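You operate a simulated robot arm through the tools that you are given. There is no shell and no other tool.

You are at the controls of a simulated robot arm. One attempt, no reset.

## Task
Thread, grip and oil the strip, slacken the loop, feed it once.
Fine: orange slider to the line, blue lever to GRIP, bench oil button three times, loop to LOW, then the green lever. The other controls stay.

The check looks at the end state, three seconds after you hand in, the way a careful person would. Anything else that was tipped, shoved, dropped, spilled or broken makes it a failure.

## Robot
A 6-joint arm with a four-finger gripper on a trunk, on a base that moves. Base frame: it is fixed to the floor where the robot stands at the start and does not move with it; the origin is under the middle of the robot, x ahead of it, y to its left, z up. Readings come in cm, degrees, newtons and seconds.
With the tool pointing down near the work surface it reaches from about 30 to 70 cm from the robot's upright axis, wherever it stands. Its first joint turns from -166.0 to 166.0 degrees. Places, roughly: bench felt pads [-340, 200, 100]; bench oil button [-340, 220, 100]; black bench slider [-310, 200, 100]; blue feed lever [-310, 210, 120]; coil rest [-380, 210, 100]; gap dial [-330, 180, 90]; green feed lever [-290, 170, 100]; hub knob of the red reel [-450, 220, 100]; length dial [-320, 180, 90]; orange bench slider [-310, 190, 100]; pay-out knob [-380, 200, 90]; red brake dial [-470, 200, 90]; red roller lever [-330, 210, 120]; white bench slider [-290, 200, 100]; white reel arm [-440, 210, 100]; yellow reel arm [-460, 210, 100]. Payload 3.43 kg.
The TCP is the grasp point between the finger pads, 3 cm short of the fingertips. In the tool frame z runs along the fingers and y along their closing line. The gripper opens to 12 cm; its body begins 8.5 cm behind the TCP.
Orientation is that of the tool frame in the base frame, as a unit quaternion [w, x, y, z]. With the fingers straight down and closing along the base's y, the tool's x points along the base's -x, its y along +y and its z along -z.

## Interface
- The arm moves only by the tool servo_tool. Its arguments are lists of equal length, an entry for each row: "delta_pos": the shift along the tool's x, y, z in units of 20 mm (1.0 is 20 mm), a list of three; "dr": the turn, a rotation vector about the tool's x, y, z in units of 8 degrees (1.0 is 8 degrees), a list of three. In form: {"delta_pos": [[dx, dy, dz], ...], "dr": [[wx, wy, wz], ...]}. A call has 1 to 20 rows; each row shifts and turns the commanded pose from where the row before left it, along the tool's axes as they then stand. "grip" is the finger opening in cm, from 0 to 12, set as the call begins (left out, the last holds). A call with a number of a shift or a turn outside -1 to 1 is refused whole. Each row takes 0.2 s and may step no farther than 5 cm and 8.6 degrees from the row before; otherwise, or with a gripper value out of range, the whole call is refused. Where a pose cannot be reached the arm comes as near as it can. A force on the tool above 40 N (or 10 N above the force at the start of the call, whichever is more), or a blocked arm, ends the call early, and 0.2 s more pass. The fingers move at their own pace (about 4 cm/s each) and stop on an object; they squeeze with about 41 N. The grip force told is the motor's: it shows also when the fingers shut on nothing. Time passes only in rows, and 0.2 s behind the last, so rows that do not move let the fingers close. It gives the time, the measured TCP pose, the force on the tool (base axes), the opening and the grip force at its end, in the units of the frame above (readings bear some noise), with the torque about the TCP (base axes, N m) and any sound that the robot's microphone picked up.
- Cameras (640 x 400 px; columns grow to the right, rows downward): "scene" is now at [5.31, 10.78, 170.64]; the picture's right is [-0.34, -0.94, 0.00], its down [-0.63, 0.23, -0.74] and it looks along [0.70, -0.25, -0.67] (base axes); focal length 262 px, centre (320, 200). "wrist" rides on the gripper at [7.1, -1.7, -12] in the tool frame; the picture's right is [0.23, 0.97, 0.00], its down [-0.81, 0.19, -0.55] and it looks along [-0.54, 0.13, 0.83] (tool axes); focal length 275 px, centre (320, 200). There is no depth. A picture from a camera that has moved, and an enlarged one, comes with that camera's place and axes in the base frame and with its lens. The place of the scene camera against the robot may be out by one fixed shift of up to 1.8 cm in any direction.
- get_image(camera): a new picture of that camera. The clock stands still meanwhile.
- move_column(by): moves the trunk up (or, below 0, down) by that many cm; the arm and the scene camera ride with it, the base frame stays. It gives what a move gives, with no picture.
- base_move(legs): drives the robot by 1 to 6 legs, each [ahead, left, turn to the left] in cm, cm and degrees, along the robot's own axes; the way and the turn of a leg run together, so that a leg with both is an arc; at most 150 cm and 180 degrees a leg. The arm and the cameras ride along, it lands a little off, and it stops where it bumps. It gives what a move gives.
- aim_head(pan, tilt): turns the head with the scene camera to pan (to the left, within 120 degrees either way) and tilt (down, from -29 to 69), counted from straight ahead of the robot. It gives what a move gives.
- close_up(camera, box): a new picture of the part [left, top, right, bottom] of that camera's present view, enlarged. The clock stands still meanwhile.
- job_done(): hands the job in; it is judged then, once.

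Places have to be worked out from the pictures, the camera data and where the tool is seen. Open the gripper and draw the arm clear of the work before you hand the job in, unless the task says otherwise.

The tools are called after "Call:" as name(argument=value, ...) on one line, values as JSON. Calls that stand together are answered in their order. servo_tool: Moves the arm, as the interface text tells. Its arguments: {"type":"object","properties":{"delta_pos":{"type":"array"},"dr":{"type":"array"},"grip":{"type":"number"}},"required":["delta_pos","dr"]} The other tools are called the same way: move_column (by) moves the trunk up or down; base_move (legs) drives the base; aim_head (pan, tilt) turns the head that bears the scene camera; get_image (camera) takes a picture; close_up (camera, box) takes an enlarged picture of a part of a camera's view; job_done () hands the job in.

At the start:

```text
time: 0.0
tool_pos: [44.54, -18.42, 116.39]
orientation: [0.0, 0.0, 1.0, 0.0]
ft_force: [0.1, 0.1, -0.1]
wrist_torque: [0.02, -0.04, 0.01]
width: 12.01
finger_force: 0.1
trunk travel left (down, up): [-20.0, 24.0]
robot x, y, heading: [-0.04, 0.13, 0.1]
head pan, tilt (commanded): [-20.1, 42.1]
```

scene: 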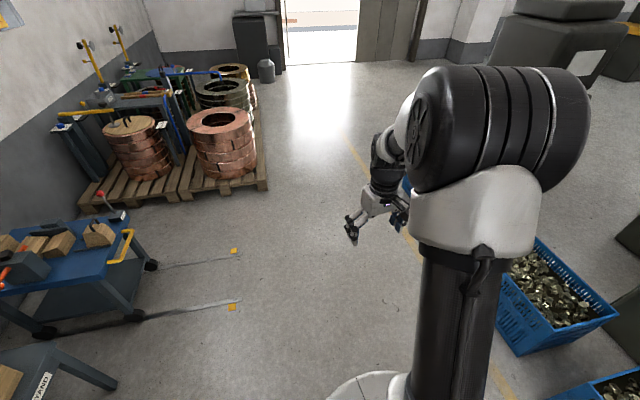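
wrist: 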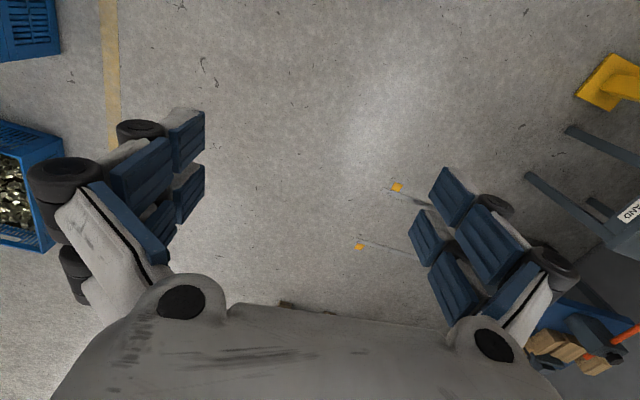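

The first picture shows the area ahead of the robot, but the work lies behind and to the left, around [-320, 195]. I turn the head to look that way first.

Call:
aim_head(pan=120, tilt=20)

```text
time: 2.2
tool_pos: [44.67, -18.57, 116.5]
orientation: [0.0, -0.001, 1.0, 0.0]
ft_force: [-0.1, -0.5, 0.1]
wrist_torque: [-0.01, 0.0, -0.03]
width: 12.0
finger_force: 0.0
trunk travel left (down, up): [-20.0, 24.0]
robot x, y, heading: [-0.18, 0.08, -0.0]
head pan, tilt (commanded): [120.0, 20.0]
```

The head is now turned left-back; I take a picture to see the way to the work.

Call:
get_image(camera="scene")

```text
taken
camera scene: at [-7.19, 21.72, 174.09], right [0.87, 0.5, 0.0], down [0.17, -0.3, -0.94], along [-0.47, 0.81, -0.34], focal length 262 px, centre (320, 200)
```

scene: 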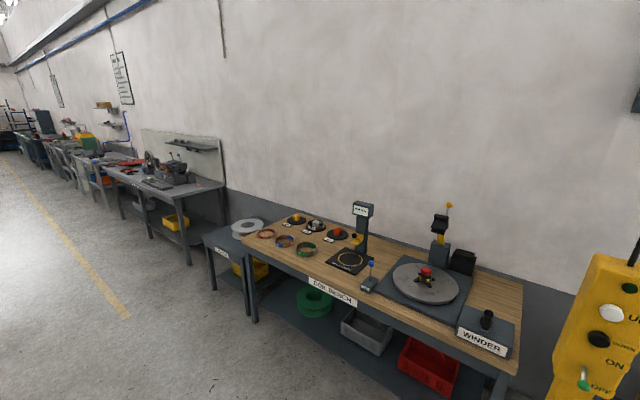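

I see a row of benches along the wall; the feed line should be farther left. I enlarge that part.

Call:
close_up(camera="scene", box=[0, 50, 260, 290])

Call:
close_up(camera="scene", box=[0, 90, 120, 200])

```text
1.67 times, centred on (130, 170) of scene
camera zoom: at [-7.19, 21.72, 174.09], right [0.87, 0.5, 0.0], down [0.17, -0.3, -0.94], along [-0.47, 0.81, -0.34], focal length 437 px, centre (637, 250)
```

zoom: 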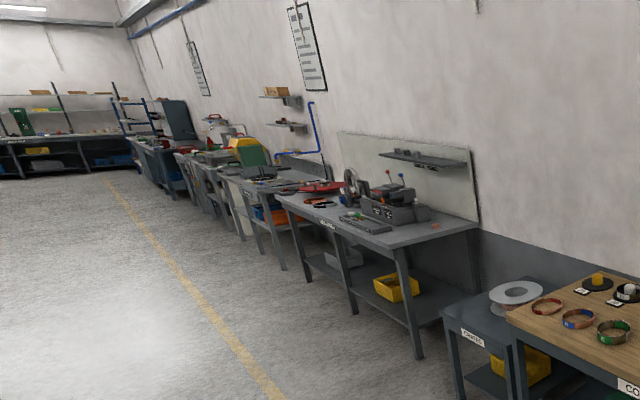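

```text
3.64 times, centred on (60, 145) of scene
camera zoom: at [-7.19, 21.72, 174.09], right [0.87, 0.5, 0.0], down [0.17, -0.3, -0.94], along [-0.47, 0.81, -0.34], focal length 953 px, centre (1266, 400)
```

zoom: 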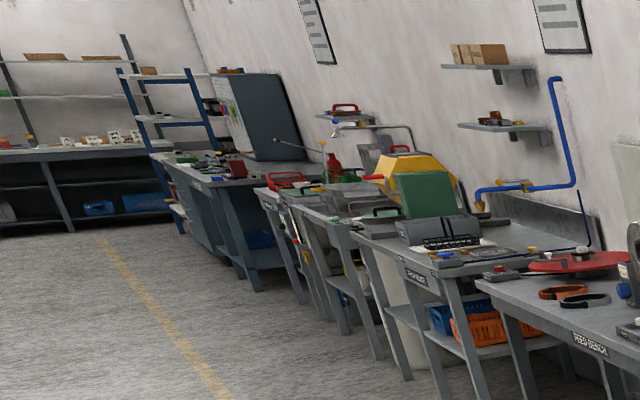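

The feed bench ("FEED BENCH") stands farther along the wall, with a clear aisle in front. I turn the robot to face the wall and slide left one leg, then look again.

Call:
base_move(legs=[[0, 0, 90]])

Call:
aim_head(pan=80, tilt=25)

Call:
get_image(camera="scene")

```text
time: 6.5
tool_pos: [18.23, 44.64, 116.5]
orientation: [0.0, 0.709, -0.705, 0.0]
ft_force: [-1.0, 0.6, 1.7]
wrist_torque: [0.01, -0.01, 0.0]
width: 11.99
finger_force: 0.0
trunk travel left (down, up): [-20.0, 24.0]
robot x, y, heading: [-0.29, -0.17, 90.2]
head pan, tilt (commanded): [120.0, 20.0]
```

```text
time: 7.5
tool_pos: [18.25, 44.69, 116.51]
orientation: [-0.001, 0.709, -0.705, -0.001]
ft_force: [-0.2, 0.2, 0.9]
wrist_torque: [-0.01, 0.0, -0.01]
width: 11.99
finger_force: 0.1
trunk travel left (down, up): [-20.0, 24.0]
robot x, y, heading: [-0.31, 0.14, 90.3]
head pan, tilt (commanded): [80.0, 25.0]
```

```text
taken
camera scene: at [-23.61, -0.88, 173.28], right [0.17, 0.99, 0.0], down [0.42, -0.07, -0.91], along [-0.89, 0.15, -0.42], focal length 262 px, centre (320, 200)
```

scene: 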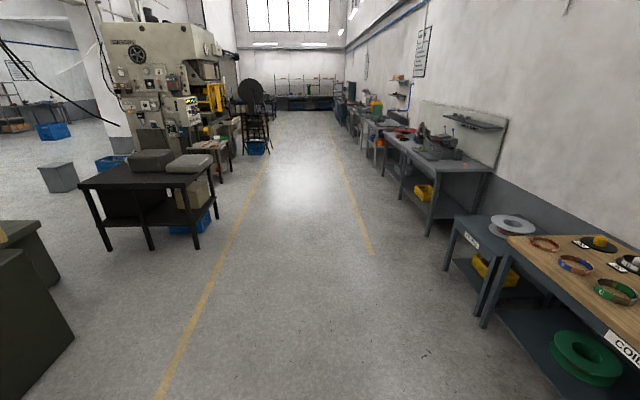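

The aisle is clear between the yellow lines (about y -80 to 93). I slide left about 315 cm in front of the feed bench.

Call:
base_move(legs=[[0, 150, 0], [0, 150, 0], [40, 20, 0]])

Call:
aim_head(pan=0, tilt=30)

Call:
get_image(camera="scene")

```text
time: 24.3
tool_pos: [-301.16, 83.4, 116.46]
orientation: [-0.001, -0.705, 0.709, 0.0]
ft_force: [0.2, 0.6, 0.0]
wrist_torque: [-0.01, -0.03, 0.0]
width: 12.0
finger_force: 0.1
trunk travel left (down, up): [-20.0, 24.0]
robot x, y, heading: [-320.07, 38.8, 90.0]
head pan, tilt (commanded): [80.0, 25.0]
```

```text
time: 25.8
tool_pos: [-301.16, 83.36, 116.52]
orientation: [-0.001, -0.706, 0.708, -0.001]
ft_force: [0.3, 0.4, 0.1]
wrist_torque: [-0.01, -0.01, 0.02]
width: 11.98
finger_force: 0.0
trunk travel left (down, up): [-20.0, 24.0]
robot x, y, heading: [-320.01, 38.62, 89.7]
head pan, tilt (commanded): [0.0, 30.0]
```

```text
taken
camera scene: at [-334.34, 45.54, 172.48], right [1.0, 0.0, 0.0], down [0.0, -0.5, -0.87], along [0.0, 0.87, -0.5], focal length 262 px, centre (320, 200)
```

scene: 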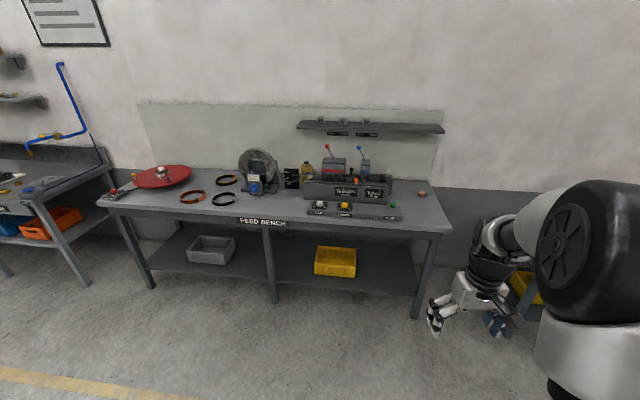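

The feed bench is straight ahead. I enlarge the feeder, the loop area and the left reel area.

Call:
close_up(camera="scene", box=[290, 135, 450, 235])

Call:
close_up(camera="scene", box=[170, 135, 330, 235])

Call:
close_up(camera="scene", box=[80, 145, 240, 245])

```text
4.00 times, centred on (370, 185) of scene
camera zoom: at [-334.34, 45.54, 172.48], right [1.0, 0.0, 0.0], down [0.0, -0.5, -0.87], along [0.0, 0.87, -0.5], focal length 1048 px, centre (120, 260)
```

zoom: 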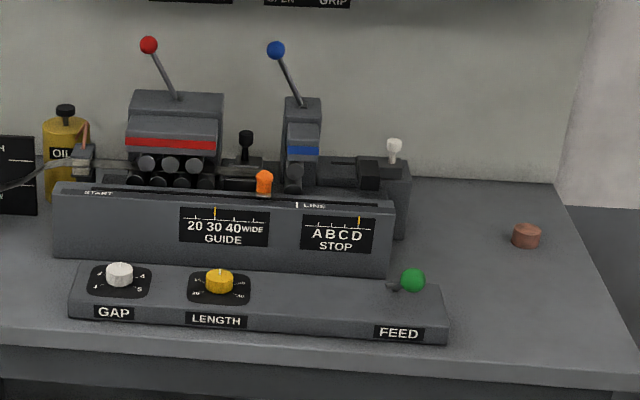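

```text
4.00 times, centred on (250, 185) of scene
camera zoom: at [-334.34, 45.54, 172.48], right [1.0, 0.0, 0.0], down [0.0, -0.5, -0.87], along [0.0, 0.87, -0.5], focal length 1048 px, centre (600, 260)
```

zoom: 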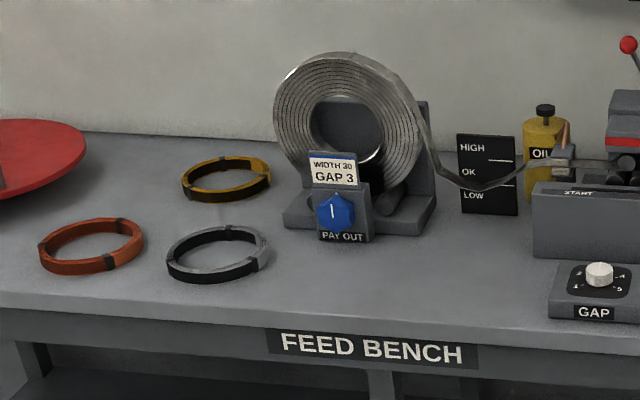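

```text
4.00 times, centred on (160, 195) of scene
camera zoom: at [-334.34, 45.54, 172.48], right [1.0, 0.0, 0.0], down [0.0, -0.5, -0.87], along [0.0, 0.87, -0.5], focal length 1048 px, centre (960, 220)
```

zoom: 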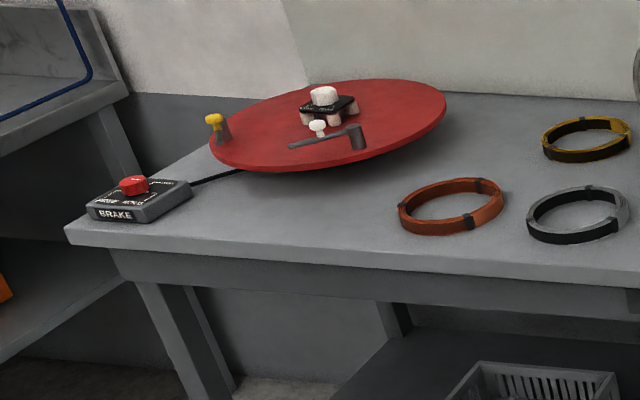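

I see the feeder (red roller lever, blue lever, orange slider below the LINE mark, Oil bottle), the PAY OUT knob with the coil and the HIGH/OK/LOW board, and the green FEED lever. I raise the trunk so the gripper clears everything and go nearer.

Call:
move_column(by=20)

Call:
base_move(legs=[[58, 0, 0]])

Call:
aim_head(pan=0, tilt=45)

Call:
get_image(camera="scene")

Call:
get_image(camera="wrist")

```text
time: 28.0
tool_pos: [-301.12, 83.43, 136.58]
orientation: [0.0, -0.706, 0.708, 0.0]
ft_force: [0.3, 0.2, -0.3]
wrist_torque: [0.02, 0.02, 0.03]
width: 11.99
finger_force: 0.1
trunk travel left (down, up): [-40.0, 4.0]
robot x, y, heading: [-319.94, 38.67, 89.8]
head pan, tilt (commanded): [0.0, 30.0]
```

```text
time: 31.3
tool_pos: [-301.15, 141.36, 136.6]
orientation: [0.0, -0.707, 0.707, 0.0]
ft_force: [0.2, -0.2, -0.5]
wrist_torque: [0.01, 0.0, -0.01]
width: 12.02
finger_force: 0.2
trunk travel left (down, up): [-40.0, 4.0]
robot x, y, heading: [-319.58, 96.61, 90.1]
head pan, tilt (commanded): [0.0, 30.0]
```

```text
time: 32.0
tool_pos: [-301.17, 141.3, 136.46]
orientation: [0.0, 0.707, -0.707, 0.0]
ft_force: [0.5, 0.1, -0.7]
wrist_torque: [0.01, 0.02, 0.01]
width: 12.0
finger_force: 0.1
trunk travel left (down, up): [-40.0, 4.0]
robot x, y, heading: [-319.73, 96.6, 90.1]
head pan, tilt (commanded): [0.0, 45.0]
```

```text
taken
camera scene: at [-334.25, 102.47, 190.23], right [1.0, 0.0, 0.0], down [0.0, -0.71, -0.71], along [0.0, 0.71, -0.71], focal length 262 px, centre (320, 200)
```

scene: 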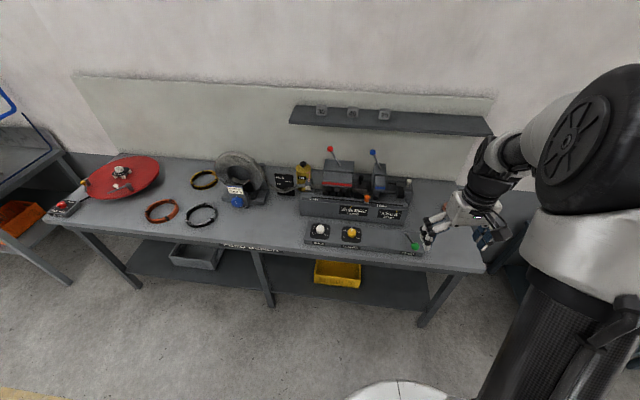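

```text
taken
camera wrist: at [-299.52, 134.14, 148.64], right [-0.97, -0.23, 0.0], down [-0.19, 0.81, 0.55], along [-0.13, 0.54, -0.83], focal length 275 px, centre (320, 200)
```

wrist: 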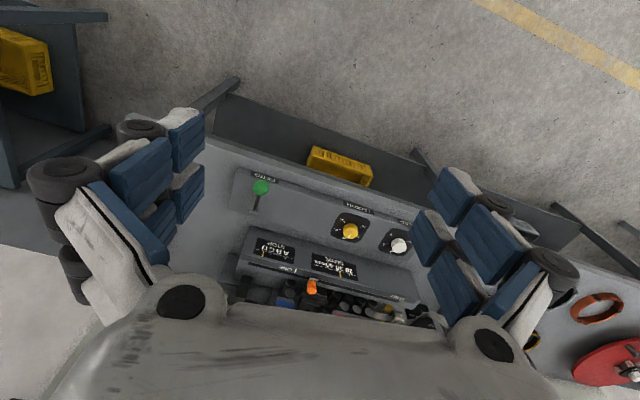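

Now the arm is above the bench edge. I enlarge the feeder controls in both cameras to locate them.

Call:
close_up(camera="scene", box=[290, 130, 450, 260])

Call:
close_up(camera="scene", box=[190, 130, 330, 240])

Call:
close_up(camera="wrist", box=[190, 130, 450, 330])

Call:
close_up(camera="scene", box=[280, 90, 500, 150])

```text
3.08 times, centred on (370, 195) of scene
camera zoom: at [-334.25, 102.47, 190.23], right [1.0, 0.0, 0.0], down [0.0, -0.71, -0.71], along [0.0, 0.71, -0.71], focal length 806 px, centre (166, 215)
```

zoom: 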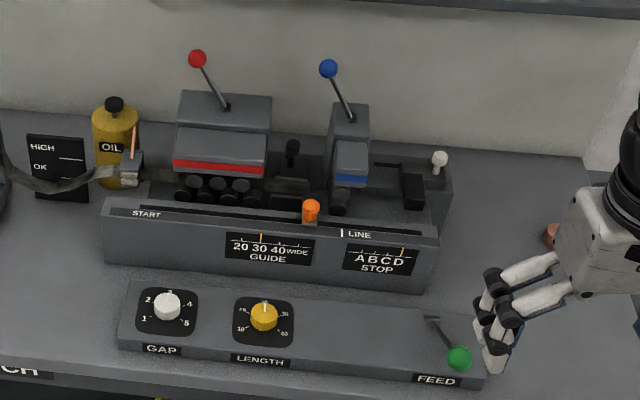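

```text
3.64 times, centred on (260, 185) of scene
camera zoom: at [-334.25, 102.47, 190.23], right [1.0, 0.0, 0.0], down [0.0, -0.71, -0.71], along [0.0, 0.71, -0.71], focal length 953 px, centre (538, 254)
```

zoom: 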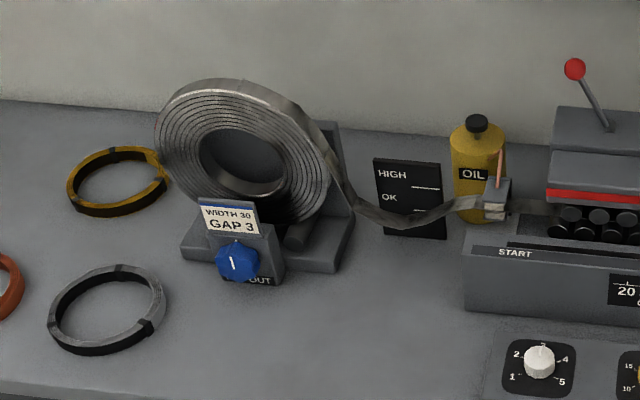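

```text
2.00 times, centred on (320, 230) of wrist
camera zoom: at [-299.52, 134.14, 148.64], right [-0.97, -0.23, 0.0], down [-0.19, 0.81, 0.55], along [-0.13, 0.54, -0.83], focal length 551 px, centre (320, 140)
```

zoom: 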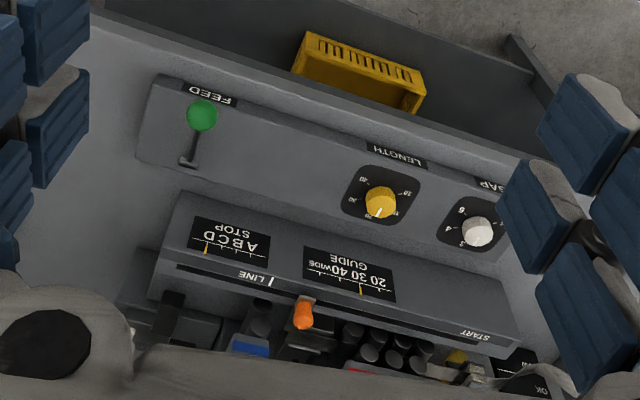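

```text
2.91 times, centred on (390, 120) of scene
camera zoom: at [-334.25, 102.47, 190.23], right [1.0, 0.0, 0.0], down [0.0, -0.71, -0.71], along [0.0, 0.71, -0.71], focal length 762 px, centre (116, 433)
```

zoom: 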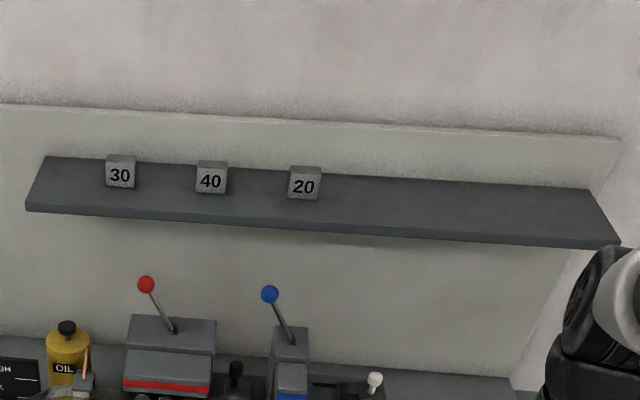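

From two views I place: green ball about (-295, 165.6, 100), orange slider (-311.7, 192, 101.6), LINE mark x about -306.8, blue ball (-309, 207, 118), oil button (-343, 215, 105), pay-out knob (-377, 197, 94). I look steeply down to see how far the base reaches relative to the bench.

Call:
aim_head(pan=-10, tilt=69)

Call:
get_image(camera="scene")

Call:
aim_head(pan=60, tilt=69)

Call:
get_image(camera="scene")

```text
time: 32.9
tool_pos: [-301.0, 141.34, 136.56]
orientation: [0.0, -0.707, 0.708, 0.0]
ft_force: [0.1, 0.7, -0.1]
wrist_torque: [-0.02, 0.01, 0.03]
width: 11.98
finger_force: 0.1
trunk travel left (down, up): [-40.0, 4.0]
robot x, y, heading: [-320.04, 97.14, 89.8]
head pan, tilt (commanded): [-10.0, 68.8]
```

```text
taken
camera scene: at [-333.29, 99.89, 187.34], right [0.98, -0.17, 0.0], down [-0.16, -0.92, -0.36], along [0.06, 0.36, -0.93], focal length 262 px, centre (320, 200)
```

scene: 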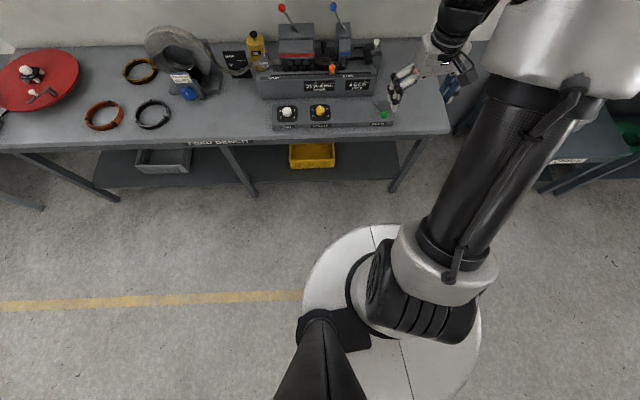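

```text
time: 34.3
tool_pos: [-301.2, 141.41, 136.53]
orientation: [0.0, -0.707, 0.708, 0.0]
ft_force: [0.2, -0.1, -0.3]
wrist_torque: [0.01, -0.01, 0.01]
width: 11.98
finger_force: 0.0
trunk travel left (down, up): [-40.0, 4.0]
robot x, y, heading: [-319.63, 96.86, 89.8]
head pan, tilt (commanded): [60.0, 68.8]
```

```text
taken
camera scene: at [-339.09, 97.19, 187.33], right [0.5, 0.87, 0.0], down [0.81, -0.47, -0.36], along [-0.31, 0.18, -0.93], focal length 262 px, centre (320, 200)
```

scene: 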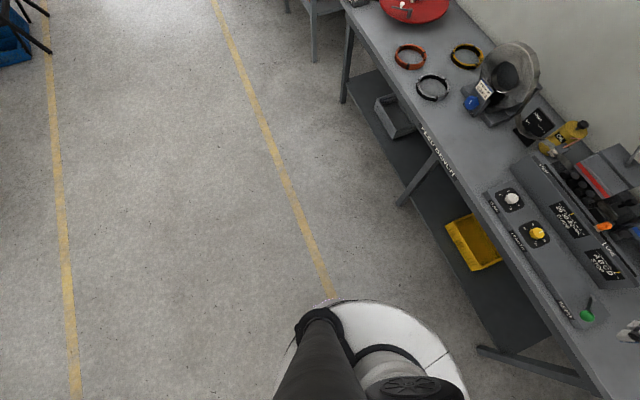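

The white disc in view is the trunk's top plate (radius about 16 cm at z about 133), so the floor base is hidden beneath it. I tilt the wrist back to look at the base with the wrist camera and judge how close I can park.

Call:
servo_tool(delta_pos=[[0, 0, 0], [0, 0, 0], [0, 0, 0], [0, 0, 0]], dr=[[0, 1, 0], [0, 1, 0], [0, 1, 0], [0, 1, 0]])

Call:
get_image(camera="wrist")

```text
time: 35.3
tool_pos: [-301.14, 141.49, 136.51]
orientation: [-0.197, -0.678, 0.68, -0.196]
ft_force: [-0.4, 0.0, 1.0]
wrist_torque: [-0.04, -0.03, 0.0]
width: 12.0
finger_force: 0.1
trunk travel left (down, up): [-40.0, 4.0]
robot x, y, heading: [-319.45, 96.82, 90.1]
head pan, tilt (commanded): [60.0, 68.8]
```

```text
taken
camera wrist: at [-299.5, 141.81, 150.53], right [-0.97, -0.19, 0.12], down [-0.19, 0.98, 0.04], along [-0.13, 0.01, -0.99], focal length 275 px, centre (320, 200)
```

wrist: 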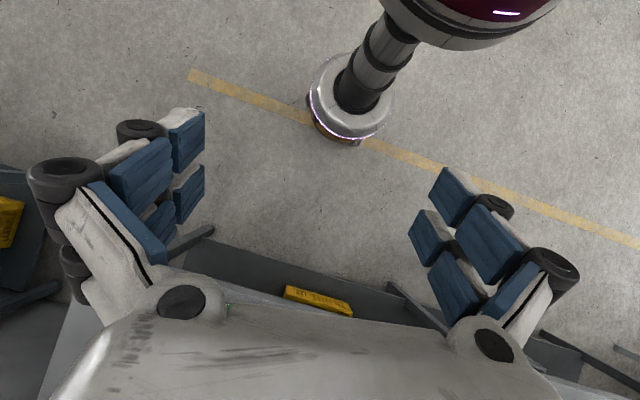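

The floor base is a small disc (radius about 20 cm), so parking with the axis near y 143 leaves it well clear of the bench. I level the wrist again and check the pose.

Call:
servo_tool(delta_pos=[[0, 0, 0], [0, 0, 0], [0, 0, 0], [0, 0, 0]], dr=[[0, -1, 0], [0, -1, 0], [0, -1, 0], [0, -1, 0]], grip=5)

Call:
base_move(legs=[[25, 0, 0]])

Call:
aim_head(pan=-10, tilt=55)

Call:
get_image(camera="scene")

Call:
get_image(camera="wrist")

```text
time: 36.3
tool_pos: [-301.19, 141.23, 136.5]
orientation: [0.001, -0.707, 0.707, 0.0]
ft_force: [0.0, -0.3, 1.2]
wrist_torque: [0.02, 0.05, 0.02]
width: 5.0
finger_force: 0.0
trunk travel left (down, up): [-40.0, 4.0]
robot x, y, heading: [-319.97, 97.28, 89.9]
head pan, tilt (commanded): [60.0, 68.8]
```

```text
time: 38.2
tool_pos: [-301.13, 166.22, 136.41]
orientation: [-0.001, -0.707, 0.707, 0.0]
ft_force: [-0.2, -0.3, 0.2]
wrist_torque: [0.0, 0.01, -0.01]
width: 5.02
finger_force: 0.0
trunk travel left (down, up): [-40.0, 4.0]
robot x, y, heading: [-319.76, 121.74, 89.9]
head pan, tilt (commanded): [60.0, 68.8]
```

```text
time: 39.6
tool_pos: [-301.09, 166.28, 136.52]
orientation: [-0.001, 0.707, -0.707, -0.001]
ft_force: [-0.5, -0.1, 0.0]
wrist_torque: [0.04, -0.03, -0.03]
width: 5.0
finger_force: 0.1
trunk travel left (down, up): [-40.0, 4.0]
robot x, y, heading: [-319.78, 121.69, 90.1]
head pan, tilt (commanded): [-10.0, 55.0]
```

```text
taken
camera scene: at [-333.0, 126.34, 188.87], right [0.98, -0.17, 0.0], down [-0.14, -0.81, -0.57], along [0.1, 0.56, -0.82], focal length 262 px, centre (320, 200)
```

scene: 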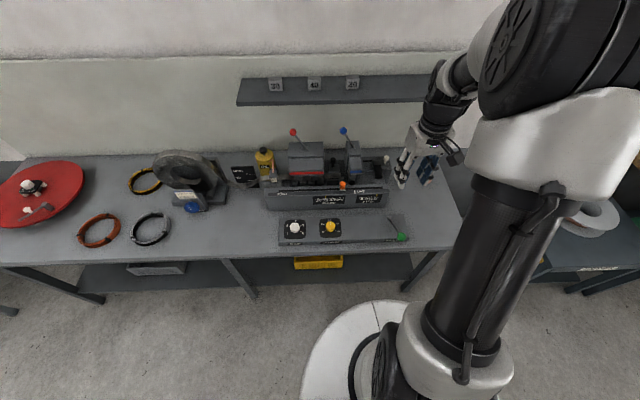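

```text
taken
camera wrist: at [-299.46, 159.02, 148.62], right [-0.97, -0.23, 0.0], down [-0.19, 0.81, 0.55], along [-0.13, 0.54, -0.83], focal length 275 px, centre (320, 200)
```

wrist: 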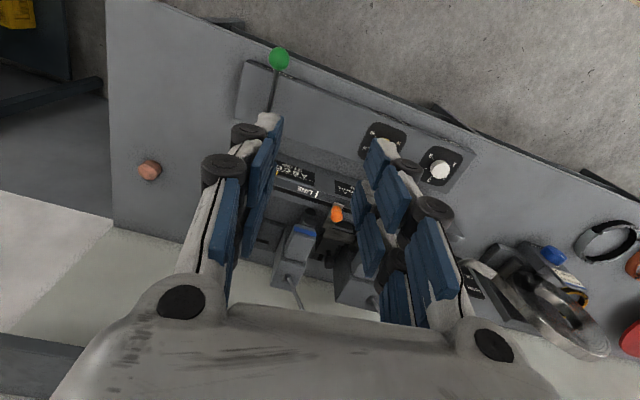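

The robot stands at y 121.7 with room to spare. I look closely at the gripper's shape and the controls before moving in.

Call:
close_up(camera="scene", box=[340, 90, 500, 240])

Call:
close_up(camera="scene", box=[220, 110, 420, 250])

Call:
close_up(camera="wrist", box=[220, 110, 420, 310])

```text
2.67 times, centred on (420, 165) of scene
camera zoom: at [-333.0, 126.34, 188.87], right [0.98, -0.17, 0.0], down [-0.14, -0.81, -0.57], along [0.1, 0.56, -0.82], focal length 699 px, centre (53, 293)
```

zoom: 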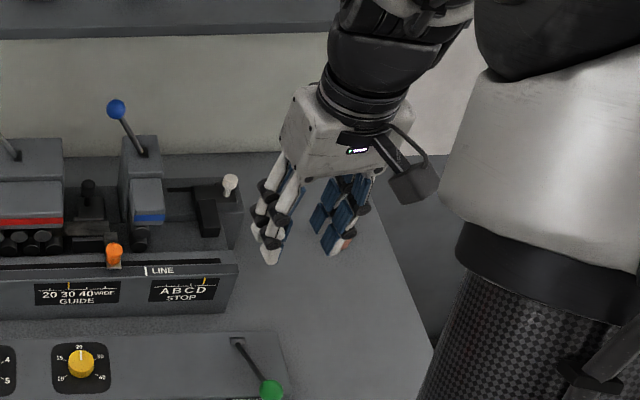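

```text
2.86 times, centred on (320, 180) of scene
camera zoom: at [-333.0, 126.34, 188.87], right [0.98, -0.17, 0.0], down [-0.14, -0.81, -0.57], along [0.1, 0.56, -0.82], focal length 749 px, centre (320, 257)
```

zoom: 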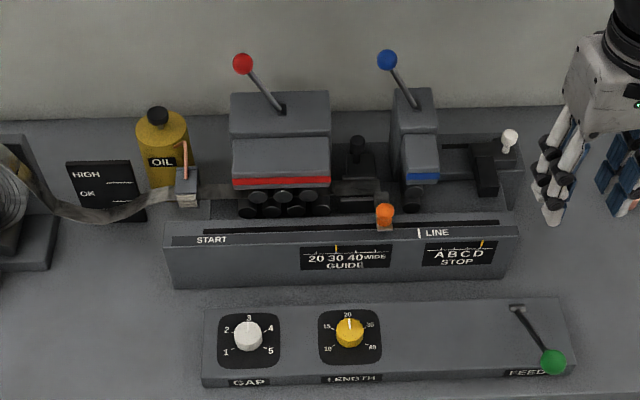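

```text
2.00 times, centred on (320, 210) of wrist
camera zoom: at [-299.46, 159.02, 148.62], right [-0.97, -0.23, 0.0], down [-0.19, 0.81, 0.55], along [-0.13, 0.54, -0.83], focal length 551 px, centre (320, 180)
```

zoom: 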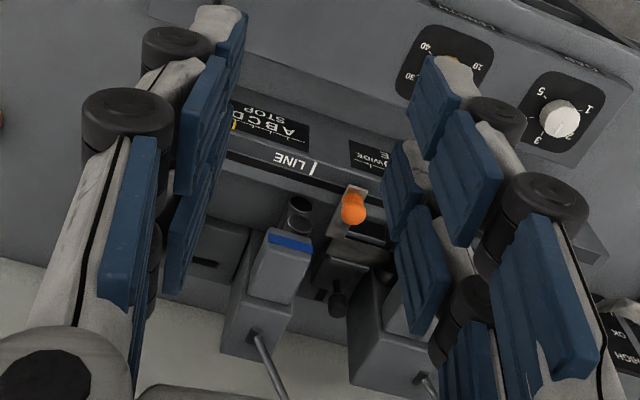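

The picture agrees: the slider's tab is at about x -311.5, y 192 and the LINE tick at x -306.8, so it needs about 4.8 cm to the right. I drive 21 cm nearer with the gripper still above everything.

Call:
base_move(legs=[[21, 3, 0]])

Call:
get_image(camera="wrist")

Call:
get_image(camera="scene")

```text
time: 41.2
tool_pos: [-304.05, 187.21, 136.49]
orientation: [0.0, -0.707, 0.707, -0.001]
ft_force: [-0.7, 0.0, 0.0]
wrist_torque: [-0.01, 0.01, 0.0]
width: 5.0
finger_force: 0.0
trunk travel left (down, up): [-40.0, 4.0]
robot x, y, heading: [-322.5, 143.0, 90.2]
head pan, tilt (commanded): [-10.0, 55.0]
```

```text
taken
camera wrist: at [-302.4, 180.07, 148.62], right [-0.97, -0.23, 0.0], down [-0.19, 0.81, 0.55], along [-0.13, 0.54, -0.83], focal length 275 px, centre (320, 200)
```

wrist: 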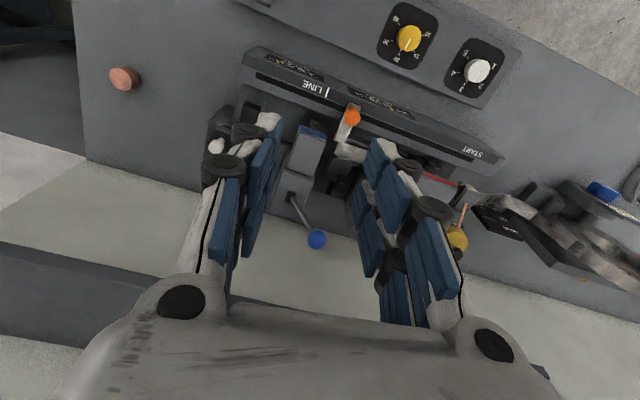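

```text
taken
camera scene: at [-335.93, 147.4, 188.88], right [0.98, -0.17, 0.0], down [-0.14, -0.81, -0.57], along [0.1, 0.56, -0.82], focal length 262 px, centre (320, 200)
```

scene: 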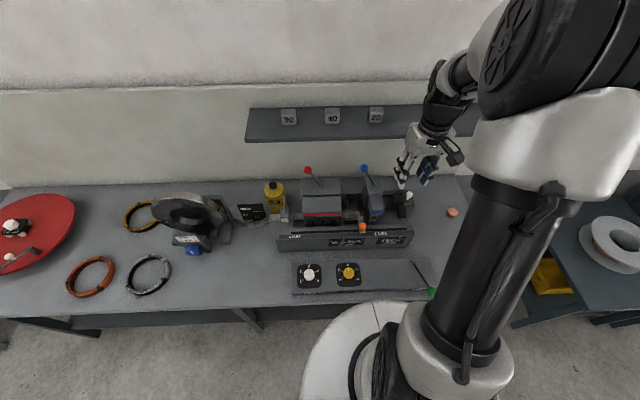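

The gripper now hovers near the slider. I enlarge the wrist view to see what surrounds the orange knob before going down.

Call:
close_up(camera="wrist", box=[260, 60, 420, 180])

Call:
close_up(camera="scene", box=[270, 150, 450, 270])

```text
3.33 times, centred on (340, 120) of wrist
camera zoom: at [-302.4, 180.07, 148.62], right [-0.97, -0.23, 0.0], down [-0.19, 0.81, 0.55], along [-0.13, 0.54, -0.83], focal length 918 px, centre (253, 467)
```

zoom: 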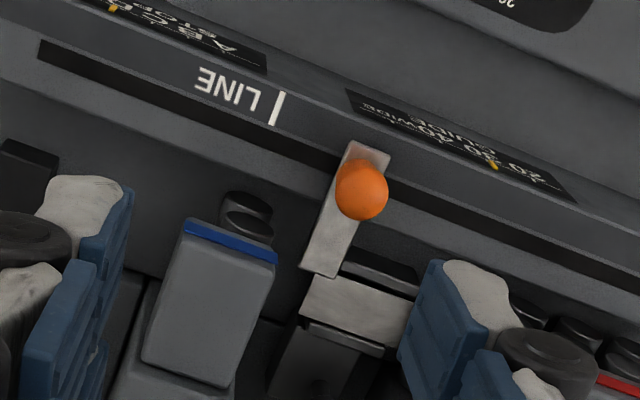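

```text
3.33 times, centred on (360, 210) of scene
camera zoom: at [-335.93, 147.4, 188.88], right [0.98, -0.17, 0.0], down [-0.14, -0.81, -0.57], along [0.1, 0.56, -0.82], focal length 874 px, centre (187, 167)
```

zoom: 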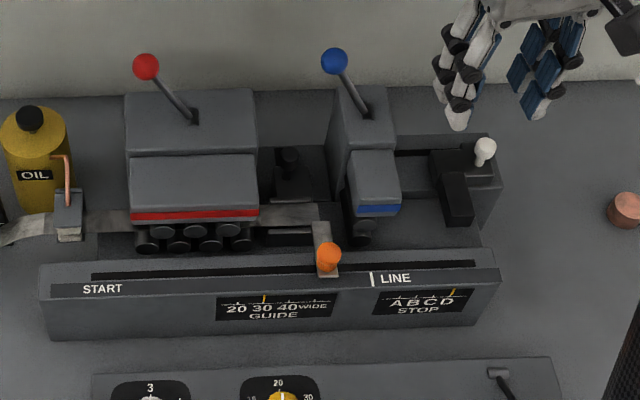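

The orange knob (radius about 1 cm, top near z 103) sits on a plate in a slot that runs past LINE, with the blue clamp just behind it. I'll grasp the knob with the fingers kept slightly toward me (TCP y about 190.3), first moving over it and lowering to about z 112.

Call:
servo_tool(delta_pos=[[-0.386, 0.894, 0], [-0.386, 0.894, 0], [-0.386, 0.894, 0], [-0.386, 0.894, 0], [0, 0, 1], [0, 0, 1], [0, 0, 1], [0, 0, 1], [0, 0, 1], [0, 0, 1], [0, 0, 1], [0, 0, 1], [0, 0, 1], [0, 0, 1], [0, 0, 0]], dr=[[0, 0, 0], [0, 0, 0], [0, 0, 0], [0, 0, 0], [0, 0, 0], [0, 0, 0], [0, 0, 0], [0, 0, 0], [0, 0, 0], [0, 0, 0], [0, 0, 0], [0, 0, 0], [0, 0, 0], [0, 0, 0], [0, 0, 0]], grip=5)

Call:
get_image(camera="wrist")

Call:
close_up(camera="scene", box=[270, 130, 450, 270])

```text
time: 44.4
tool_pos: [-311.19, 190.19, 116.47]
orientation: [0.0, 0.707, -0.707, -0.001]
ft_force: [0.1, -0.2, 0.6]
wrist_torque: [0.01, 0.01, 0.01]
width: 4.99
finger_force: 0.1
trunk travel left (down, up): [-40.0, 4.0]
robot x, y, heading: [-323.01, 142.55, 89.8]
head pan, tilt (commanded): [-10.0, 55.0]
```

```text
taken
camera wrist: at [-309.58, 183.09, 128.58], right [-0.97, -0.23, 0.0], down [-0.19, 0.81, 0.55], along [-0.13, 0.54, -0.83], focal length 275 px, centre (320, 200)
```

wrist: 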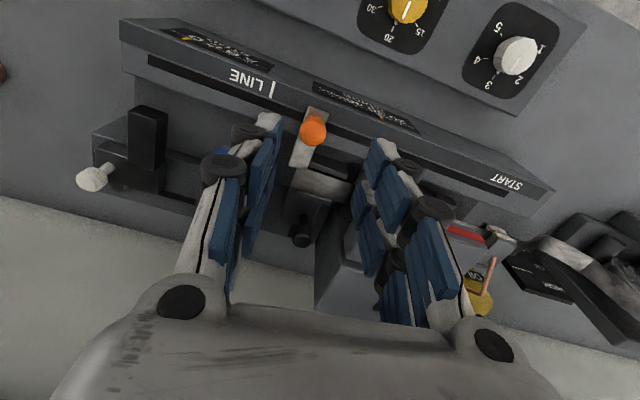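

```text
2.86 times, centred on (360, 200) of scene
camera zoom: at [-335.93, 147.31, 188.88], right [0.98, -0.17, 0.0], down [-0.14, -0.81, -0.57], along [0.1, 0.57, -0.82], focal length 749 px, centre (206, 200)
```

zoom: 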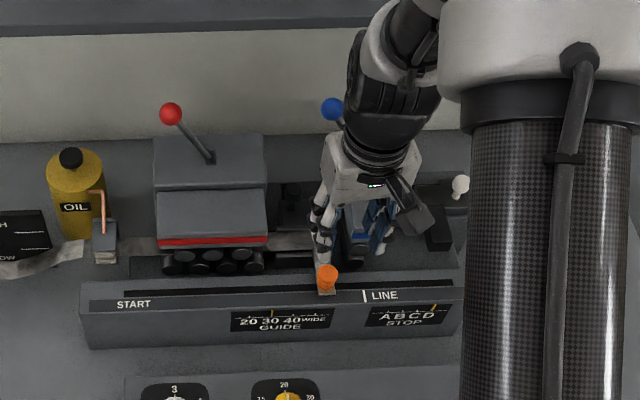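

The knob measures at about (-311.1, 192.1) and the open fingers straddle it in x. I lower to z about 106.5 and look again.

Call:
servo_tool(delta_pos=[[0, 0, 1], [0, 0, 1], [0, 0, 1], [0, 0, 1], [0, 0, 0.9], [0, 0, 0]], dr=[[0, 0, 0], [0, 0, 0], [0, 0, 0], [0, 0, 0], [0, 0, 0], [0, 0, 0]], grip=5)

Call:
get_image(camera="wrist")

Call:
close_up(camera="scene", box=[290, 150, 430, 260])

```text
time: 45.8
tool_pos: [-311.2, 190.21, 106.77]
orientation: [0.0, 0.707, -0.707, 0.001]
ft_force: [0.1, 0.2, 1.0]
wrist_torque: [0.02, -0.01, 0.05]
width: 4.99
finger_force: 0.1
trunk travel left (down, up): [-40.0, 4.0]
robot x, y, heading: [-322.72, 142.66, 90.1]
head pan, tilt (commanded): [-10.0, 55.0]
```

```text
taken
camera wrist: at [-309.6, 183.06, 118.83], right [-0.97, -0.23, 0.0], down [-0.19, 0.81, 0.55], along [-0.13, 0.54, -0.83], focal length 275 px, centre (320, 200)
```

wrist: 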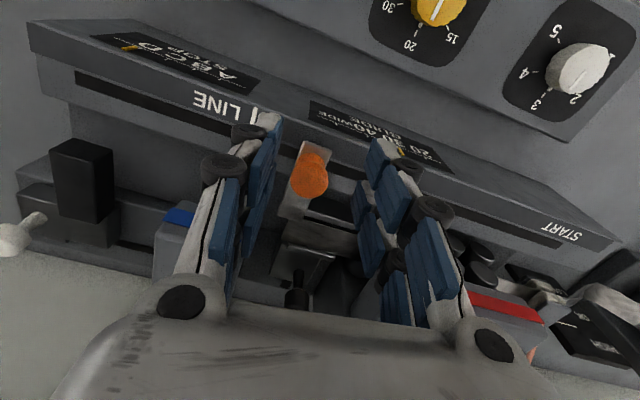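

```text
3.64 times, centred on (360, 205) of scene
camera zoom: at [-335.93, 147.32, 188.88], right [0.98, -0.17, 0.0], down [-0.14, -0.81, -0.57], along [0.1, 0.56, -0.82], focal length 953 px, centre (174, 182)
```

zoom: 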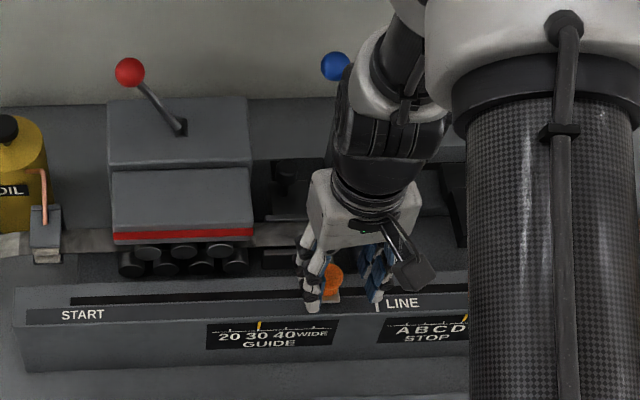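

Fingers straddle the knob on both sides in x. I go down another 3.2 cm to z about 103.6 so that the fingertips are just above the panel top.

Call:
servo_tool(delta_pos=[[0, 0, 0.5], [0, 0, 0.5], [0, 0, 0.35], [0, 0, 0.25], [0, 0, 0]], dr=[[0, 0, 0], [0, 0, 0], [0, 0, 0], [0, 0, 0], [0, 0, 0]], grip=5)

Call:
get_image(camera="wrist")

Call:
close_up(camera="scene", box=[320, 190, 400, 250])

```text
time: 47.0
tool_pos: [-311.22, 190.21, 103.56]
orientation: [0.0, -0.707, 0.707, -0.001]
ft_force: [-0.6, 0.1, 0.3]
wrist_torque: [0.0, -0.03, 0.01]
width: 5.01
finger_force: 0.0
trunk travel left (down, up): [-40.0, 4.0]
robot x, y, heading: [-322.61, 142.42, 90.1]
head pan, tilt (commanded): [-10.0, 55.0]
```

```text
taken
camera wrist: at [-309.56, 183.13, 115.63], right [-0.97, -0.23, 0.0], down [-0.19, 0.81, 0.55], along [-0.13, 0.54, -0.83], focal length 275 px, centre (320, 200)
```

wrist: 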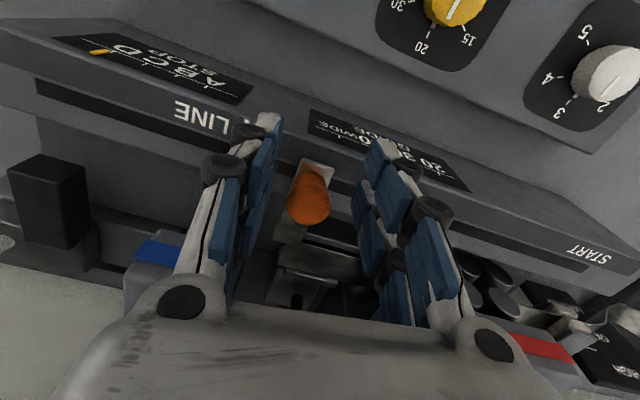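

```text
6.67 times, centred on (360, 220) of scene
camera zoom: at [-335.92, 147.35, 188.88], right [0.98, -0.17, 0.0], down [-0.14, -0.81, -0.57], along [0.1, 0.56, -0.82], focal length 1747 px, centre (53, 67)
```

zoom: 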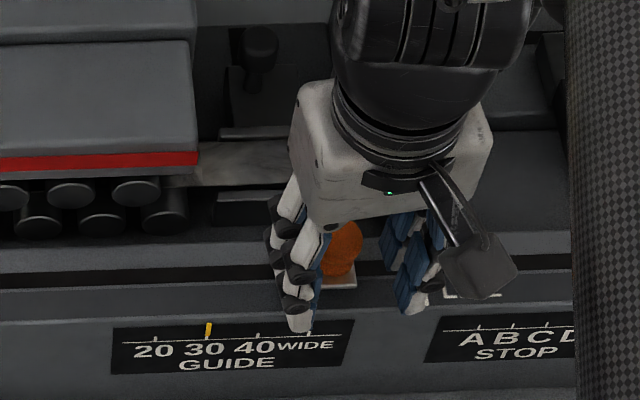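

Contact-free so far and the knob is between the fingers. I close the fingers on it.

Call:
servo_tool(delta_pos=[[0, 0, 0], [0, 0, 0], [0, 0, 0], [0, 0, 0], [0, 0, 0]], dr=[[0, 0, 0], [0, 0, 0], [0, 0, 0], [0, 0, 0], [0, 0, 0]], grip=1.5)

Call:
get_image(camera="wrist")

Call:
close_up(camera="scene", box=[320, 190, 400, 250])

```text
time: 48.2
tool_pos: [-311.16, 190.22, 103.52]
orientation: [0.0, -0.707, 0.707, 0.0]
ft_force: [0.5, 0.8, -0.1]
wrist_torque: [0.09, -0.01, -0.06]
width: 2.64
finger_force: 45.2
trunk travel left (down, up): [-40.0, 4.0]
robot x, y, heading: [-322.97, 142.34, 90.1]
head pan, tilt (commanded): [-10.0, 55.0]
```

```text
taken
camera wrist: at [-309.56, 183.14, 115.62], right [-0.97, -0.23, 0.0], down [-0.19, 0.81, 0.55], along [-0.13, 0.54, -0.83], focal length 275 px, centre (320, 200)
```

wrist: 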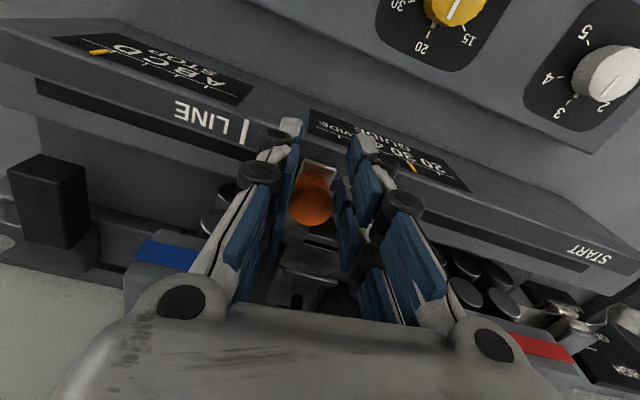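

```text
6.67 times, centred on (360, 220) of scene
camera zoom: at [-335.91, 147.38, 188.88], right [0.98, -0.17, 0.0], down [-0.14, -0.81, -0.57], along [0.1, 0.56, -0.82], focal length 1747 px, centre (53, 67)
```

zoom: 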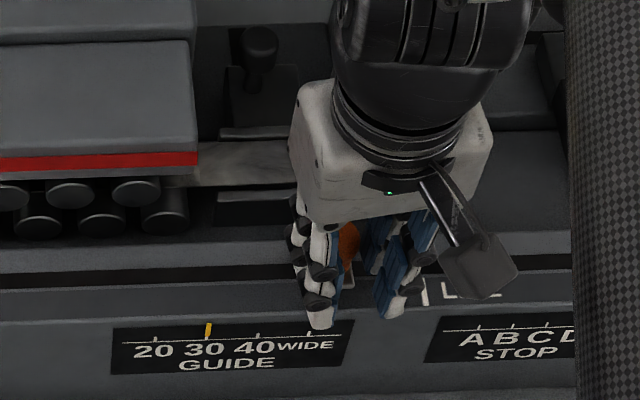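

The fingers stopped at 2.64 cm with 45 N, so the knob is held at x about -311.2. I drag it 4.5 cm to the right (+x) in small steps.

Call:
servo_tool(delta_pos=[[0, -0.25, 0], [0, -0.25, 0], [0, -0.25, 0], [0, -0.25, 0], [0, -0.25, 0], [0, -0.25, 0], [0, -0.25, 0], [0, -0.25, 0], [0, -0.25, 0], [0, 0, 0], [0, 0, 0]], dr=[[0, 0, 0], [0, 0, 0], [0, 0, 0], [0, 0, 0], [0, 0, 0], [0, 0, 0], [0, 0, 0], [0, 0, 0], [0, 0, 0], [0, 0, 0], [0, 0, 0]], grip=1.5)

Call:
get_image(camera="wrist")

Call:
close_up(camera="wrist", box=[260, 80, 400, 200])

Call:
close_up(camera="scene", box=[320, 190, 420, 260])

```text
time: 50.6
tool_pos: [-306.79, 189.67, 103.38]
orientation: [-0.003, -0.706, 0.708, -0.001]
ft_force: [-2.3, -23.6, -8.0]
wrist_torque: [-0.1, -0.01, 0.07]
width: 2.61
finger_force: 44.9
trunk travel left (down, up): [-40.0, 4.0]
robot x, y, heading: [-323.15, 142.7, 90.1]
head pan, tilt (commanded): [-10.0, 55.0]
```

```text
taken
camera wrist: at [-305.12, 182.65, 115.68], right [-0.97, -0.23, 0.0], down [-0.19, 0.81, 0.55], along [-0.13, 0.53, -0.84], focal length 275 px, centre (320, 200)
```

wrist: 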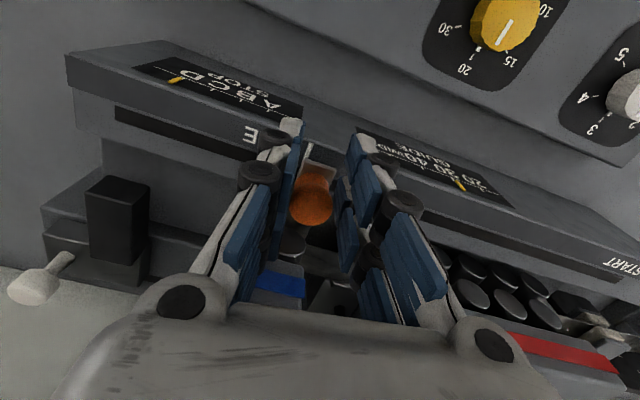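

```text
3.33 times, centred on (330, 140) of wrist
camera zoom: at [-305.12, 182.65, 115.68], right [-0.97, -0.23, 0.0], down [-0.19, 0.81, 0.55], along [-0.13, 0.53, -0.84], focal length 918 px, centre (287, 400)
```

zoom: 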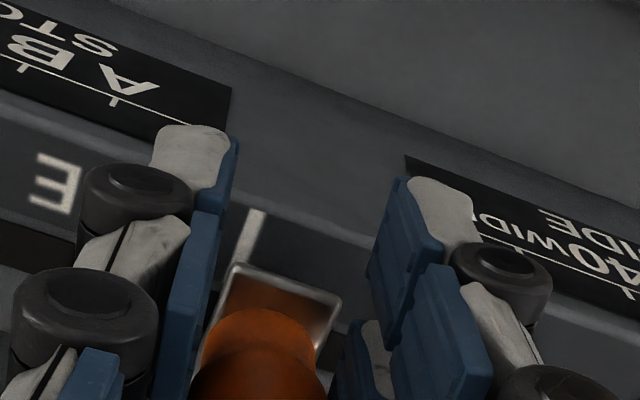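

```text
5.71 times, centred on (370, 225) of scene
camera zoom: at [-335.93, 147.0, 188.88], right [0.98, -0.17, 0.0], down [-0.14, -0.81, -0.58], along [0.1, 0.57, -0.82], focal length 1497 px, centre (34, 57)
```

zoom: 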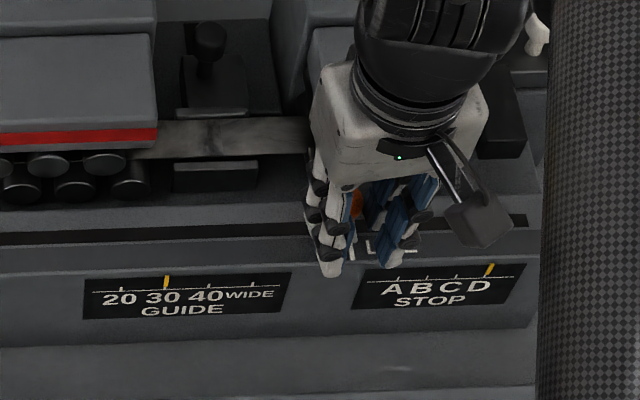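

A side force of -23.6 N in y appeared and the tool was dragged 0.5 cm toward me: the bench is yawed by about -8°, so the slot runs along (0.99, -0.14). The tick is now at the plate's right edge, so the knob's centre still lacks about 0.95 cm; I relieve the side force and go on along the slot direction.

Call:
servo_tool(delta_pos=[[0.15, 0, 0], [0.15, 0, 0], [0.02, -0.15, 0], [0.02, -0.15, 0], [0.02, -0.13, 0], [0, 0, 0], [0, 0, 0]], dr=[[0, 0, 0], [0, 0, 0], [0, 0, 0], [0, 0, 0], [0, 0, 0], [0, 0, 0], [0, 0, 0]], grip=1.5)

Call:
close_up(camera="wrist", box=[260, 80, 400, 200])

Call:
get_image(camera="wrist")

```text
time: 52.2
tool_pos: [-305.73, 189.54, 103.54]
orientation: [0.0, -0.707, 0.708, 0.0]
ft_force: [-2.8, -6.4, -13.7]
wrist_torque: [-0.47, 0.01, 0.1]
width: 2.63
finger_force: 44.7
trunk travel left (down, up): [-40.0, 4.0]
robot x, y, heading: [-322.64, 143.03, 90.0]
head pan, tilt (commanded): [-10.0, 55.0]
```

```text
3.33 times, centred on (330, 140) of wrist
camera zoom: at [-304.16, 182.42, 115.61], right [-0.97, -0.23, 0.0], down [-0.19, 0.81, 0.55], along [-0.13, 0.54, -0.83], focal length 918 px, centre (287, 400)
```

zoom: 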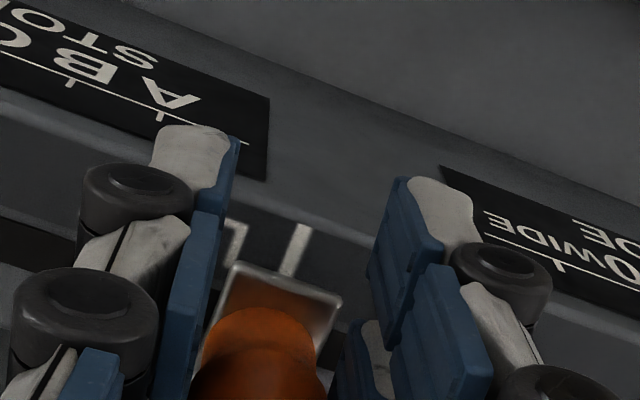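

```text
taken
camera wrist: at [-304.16, 182.42, 115.61], right [-0.97, -0.23, 0.0], down [-0.19, 0.81, 0.55], along [-0.13, 0.54, -0.83], focal length 275 px, centre (320, 200)
```

wrist: 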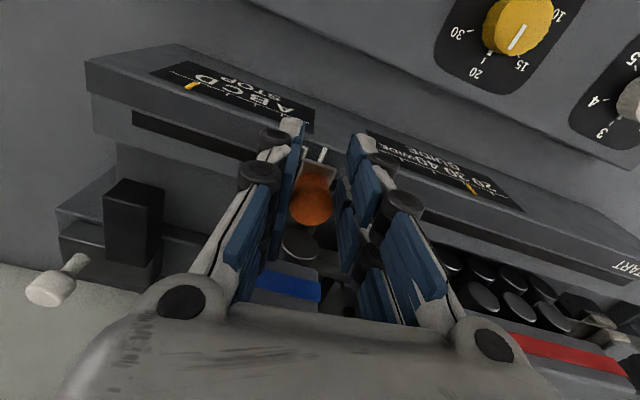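

The tick now meets the plate within about 0.1 cm of its centre. I nudge 0.1 cm more, then open the fingers and check.

Call:
servo_tool(delta_pos=[[0.05, -0.05, 0], [0.03, 0, 0], [0, 0, 0]], dr=[[0, 0, 0], [0, 0, 0], [0, 0, 0]], grip=1.5)

Call:
servo_tool(delta_pos=[[0, 0, 0], [0, 0, 0], [0, 0, 0], [0, 0, 0]], dr=[[0, 0, 0], [0, 0, 0], [0, 0, 0], [0, 0, 0]], grip=5)

Call:
close_up(camera="wrist", box=[260, 80, 400, 200])

```text
time: 53.0
tool_pos: [-305.66, 189.64, 103.43]
orientation: [0.001, -0.707, 0.707, 0.0]
ft_force: [-1.0, 1.9, -9.8]
wrist_torque: [-0.6, 0.02, 0.02]
width: 2.65
finger_force: 44.9
trunk travel left (down, up): [-40.0, 4.0]
robot x, y, heading: [-322.61, 142.64, 90.1]
head pan, tilt (commanded): [-10.0, 55.0]
```

```text
time: 54.0
tool_pos: [-305.71, 189.4, 103.52]
orientation: [0.0, -0.707, 0.708, 0.0]
ft_force: [1.3, -0.3, 0.2]
wrist_torque: [-0.01, -0.01, 0.02]
width: 5.01
finger_force: 0.1
trunk travel left (down, up): [-40.0, 4.0]
robot x, y, heading: [-322.51, 142.46, 90.2]
head pan, tilt (commanded): [-10.0, 55.0]
```

```text
3.33 times, centred on (330, 140) of wrist
camera zoom: at [-304.09, 182.22, 115.62], right [-0.97, -0.23, 0.0], down [-0.19, 0.81, 0.55], along [-0.13, 0.54, -0.83], focal length 918 px, centre (287, 400)
```

zoom: 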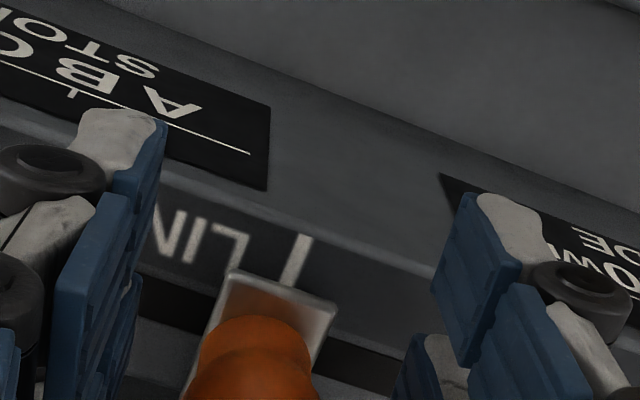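

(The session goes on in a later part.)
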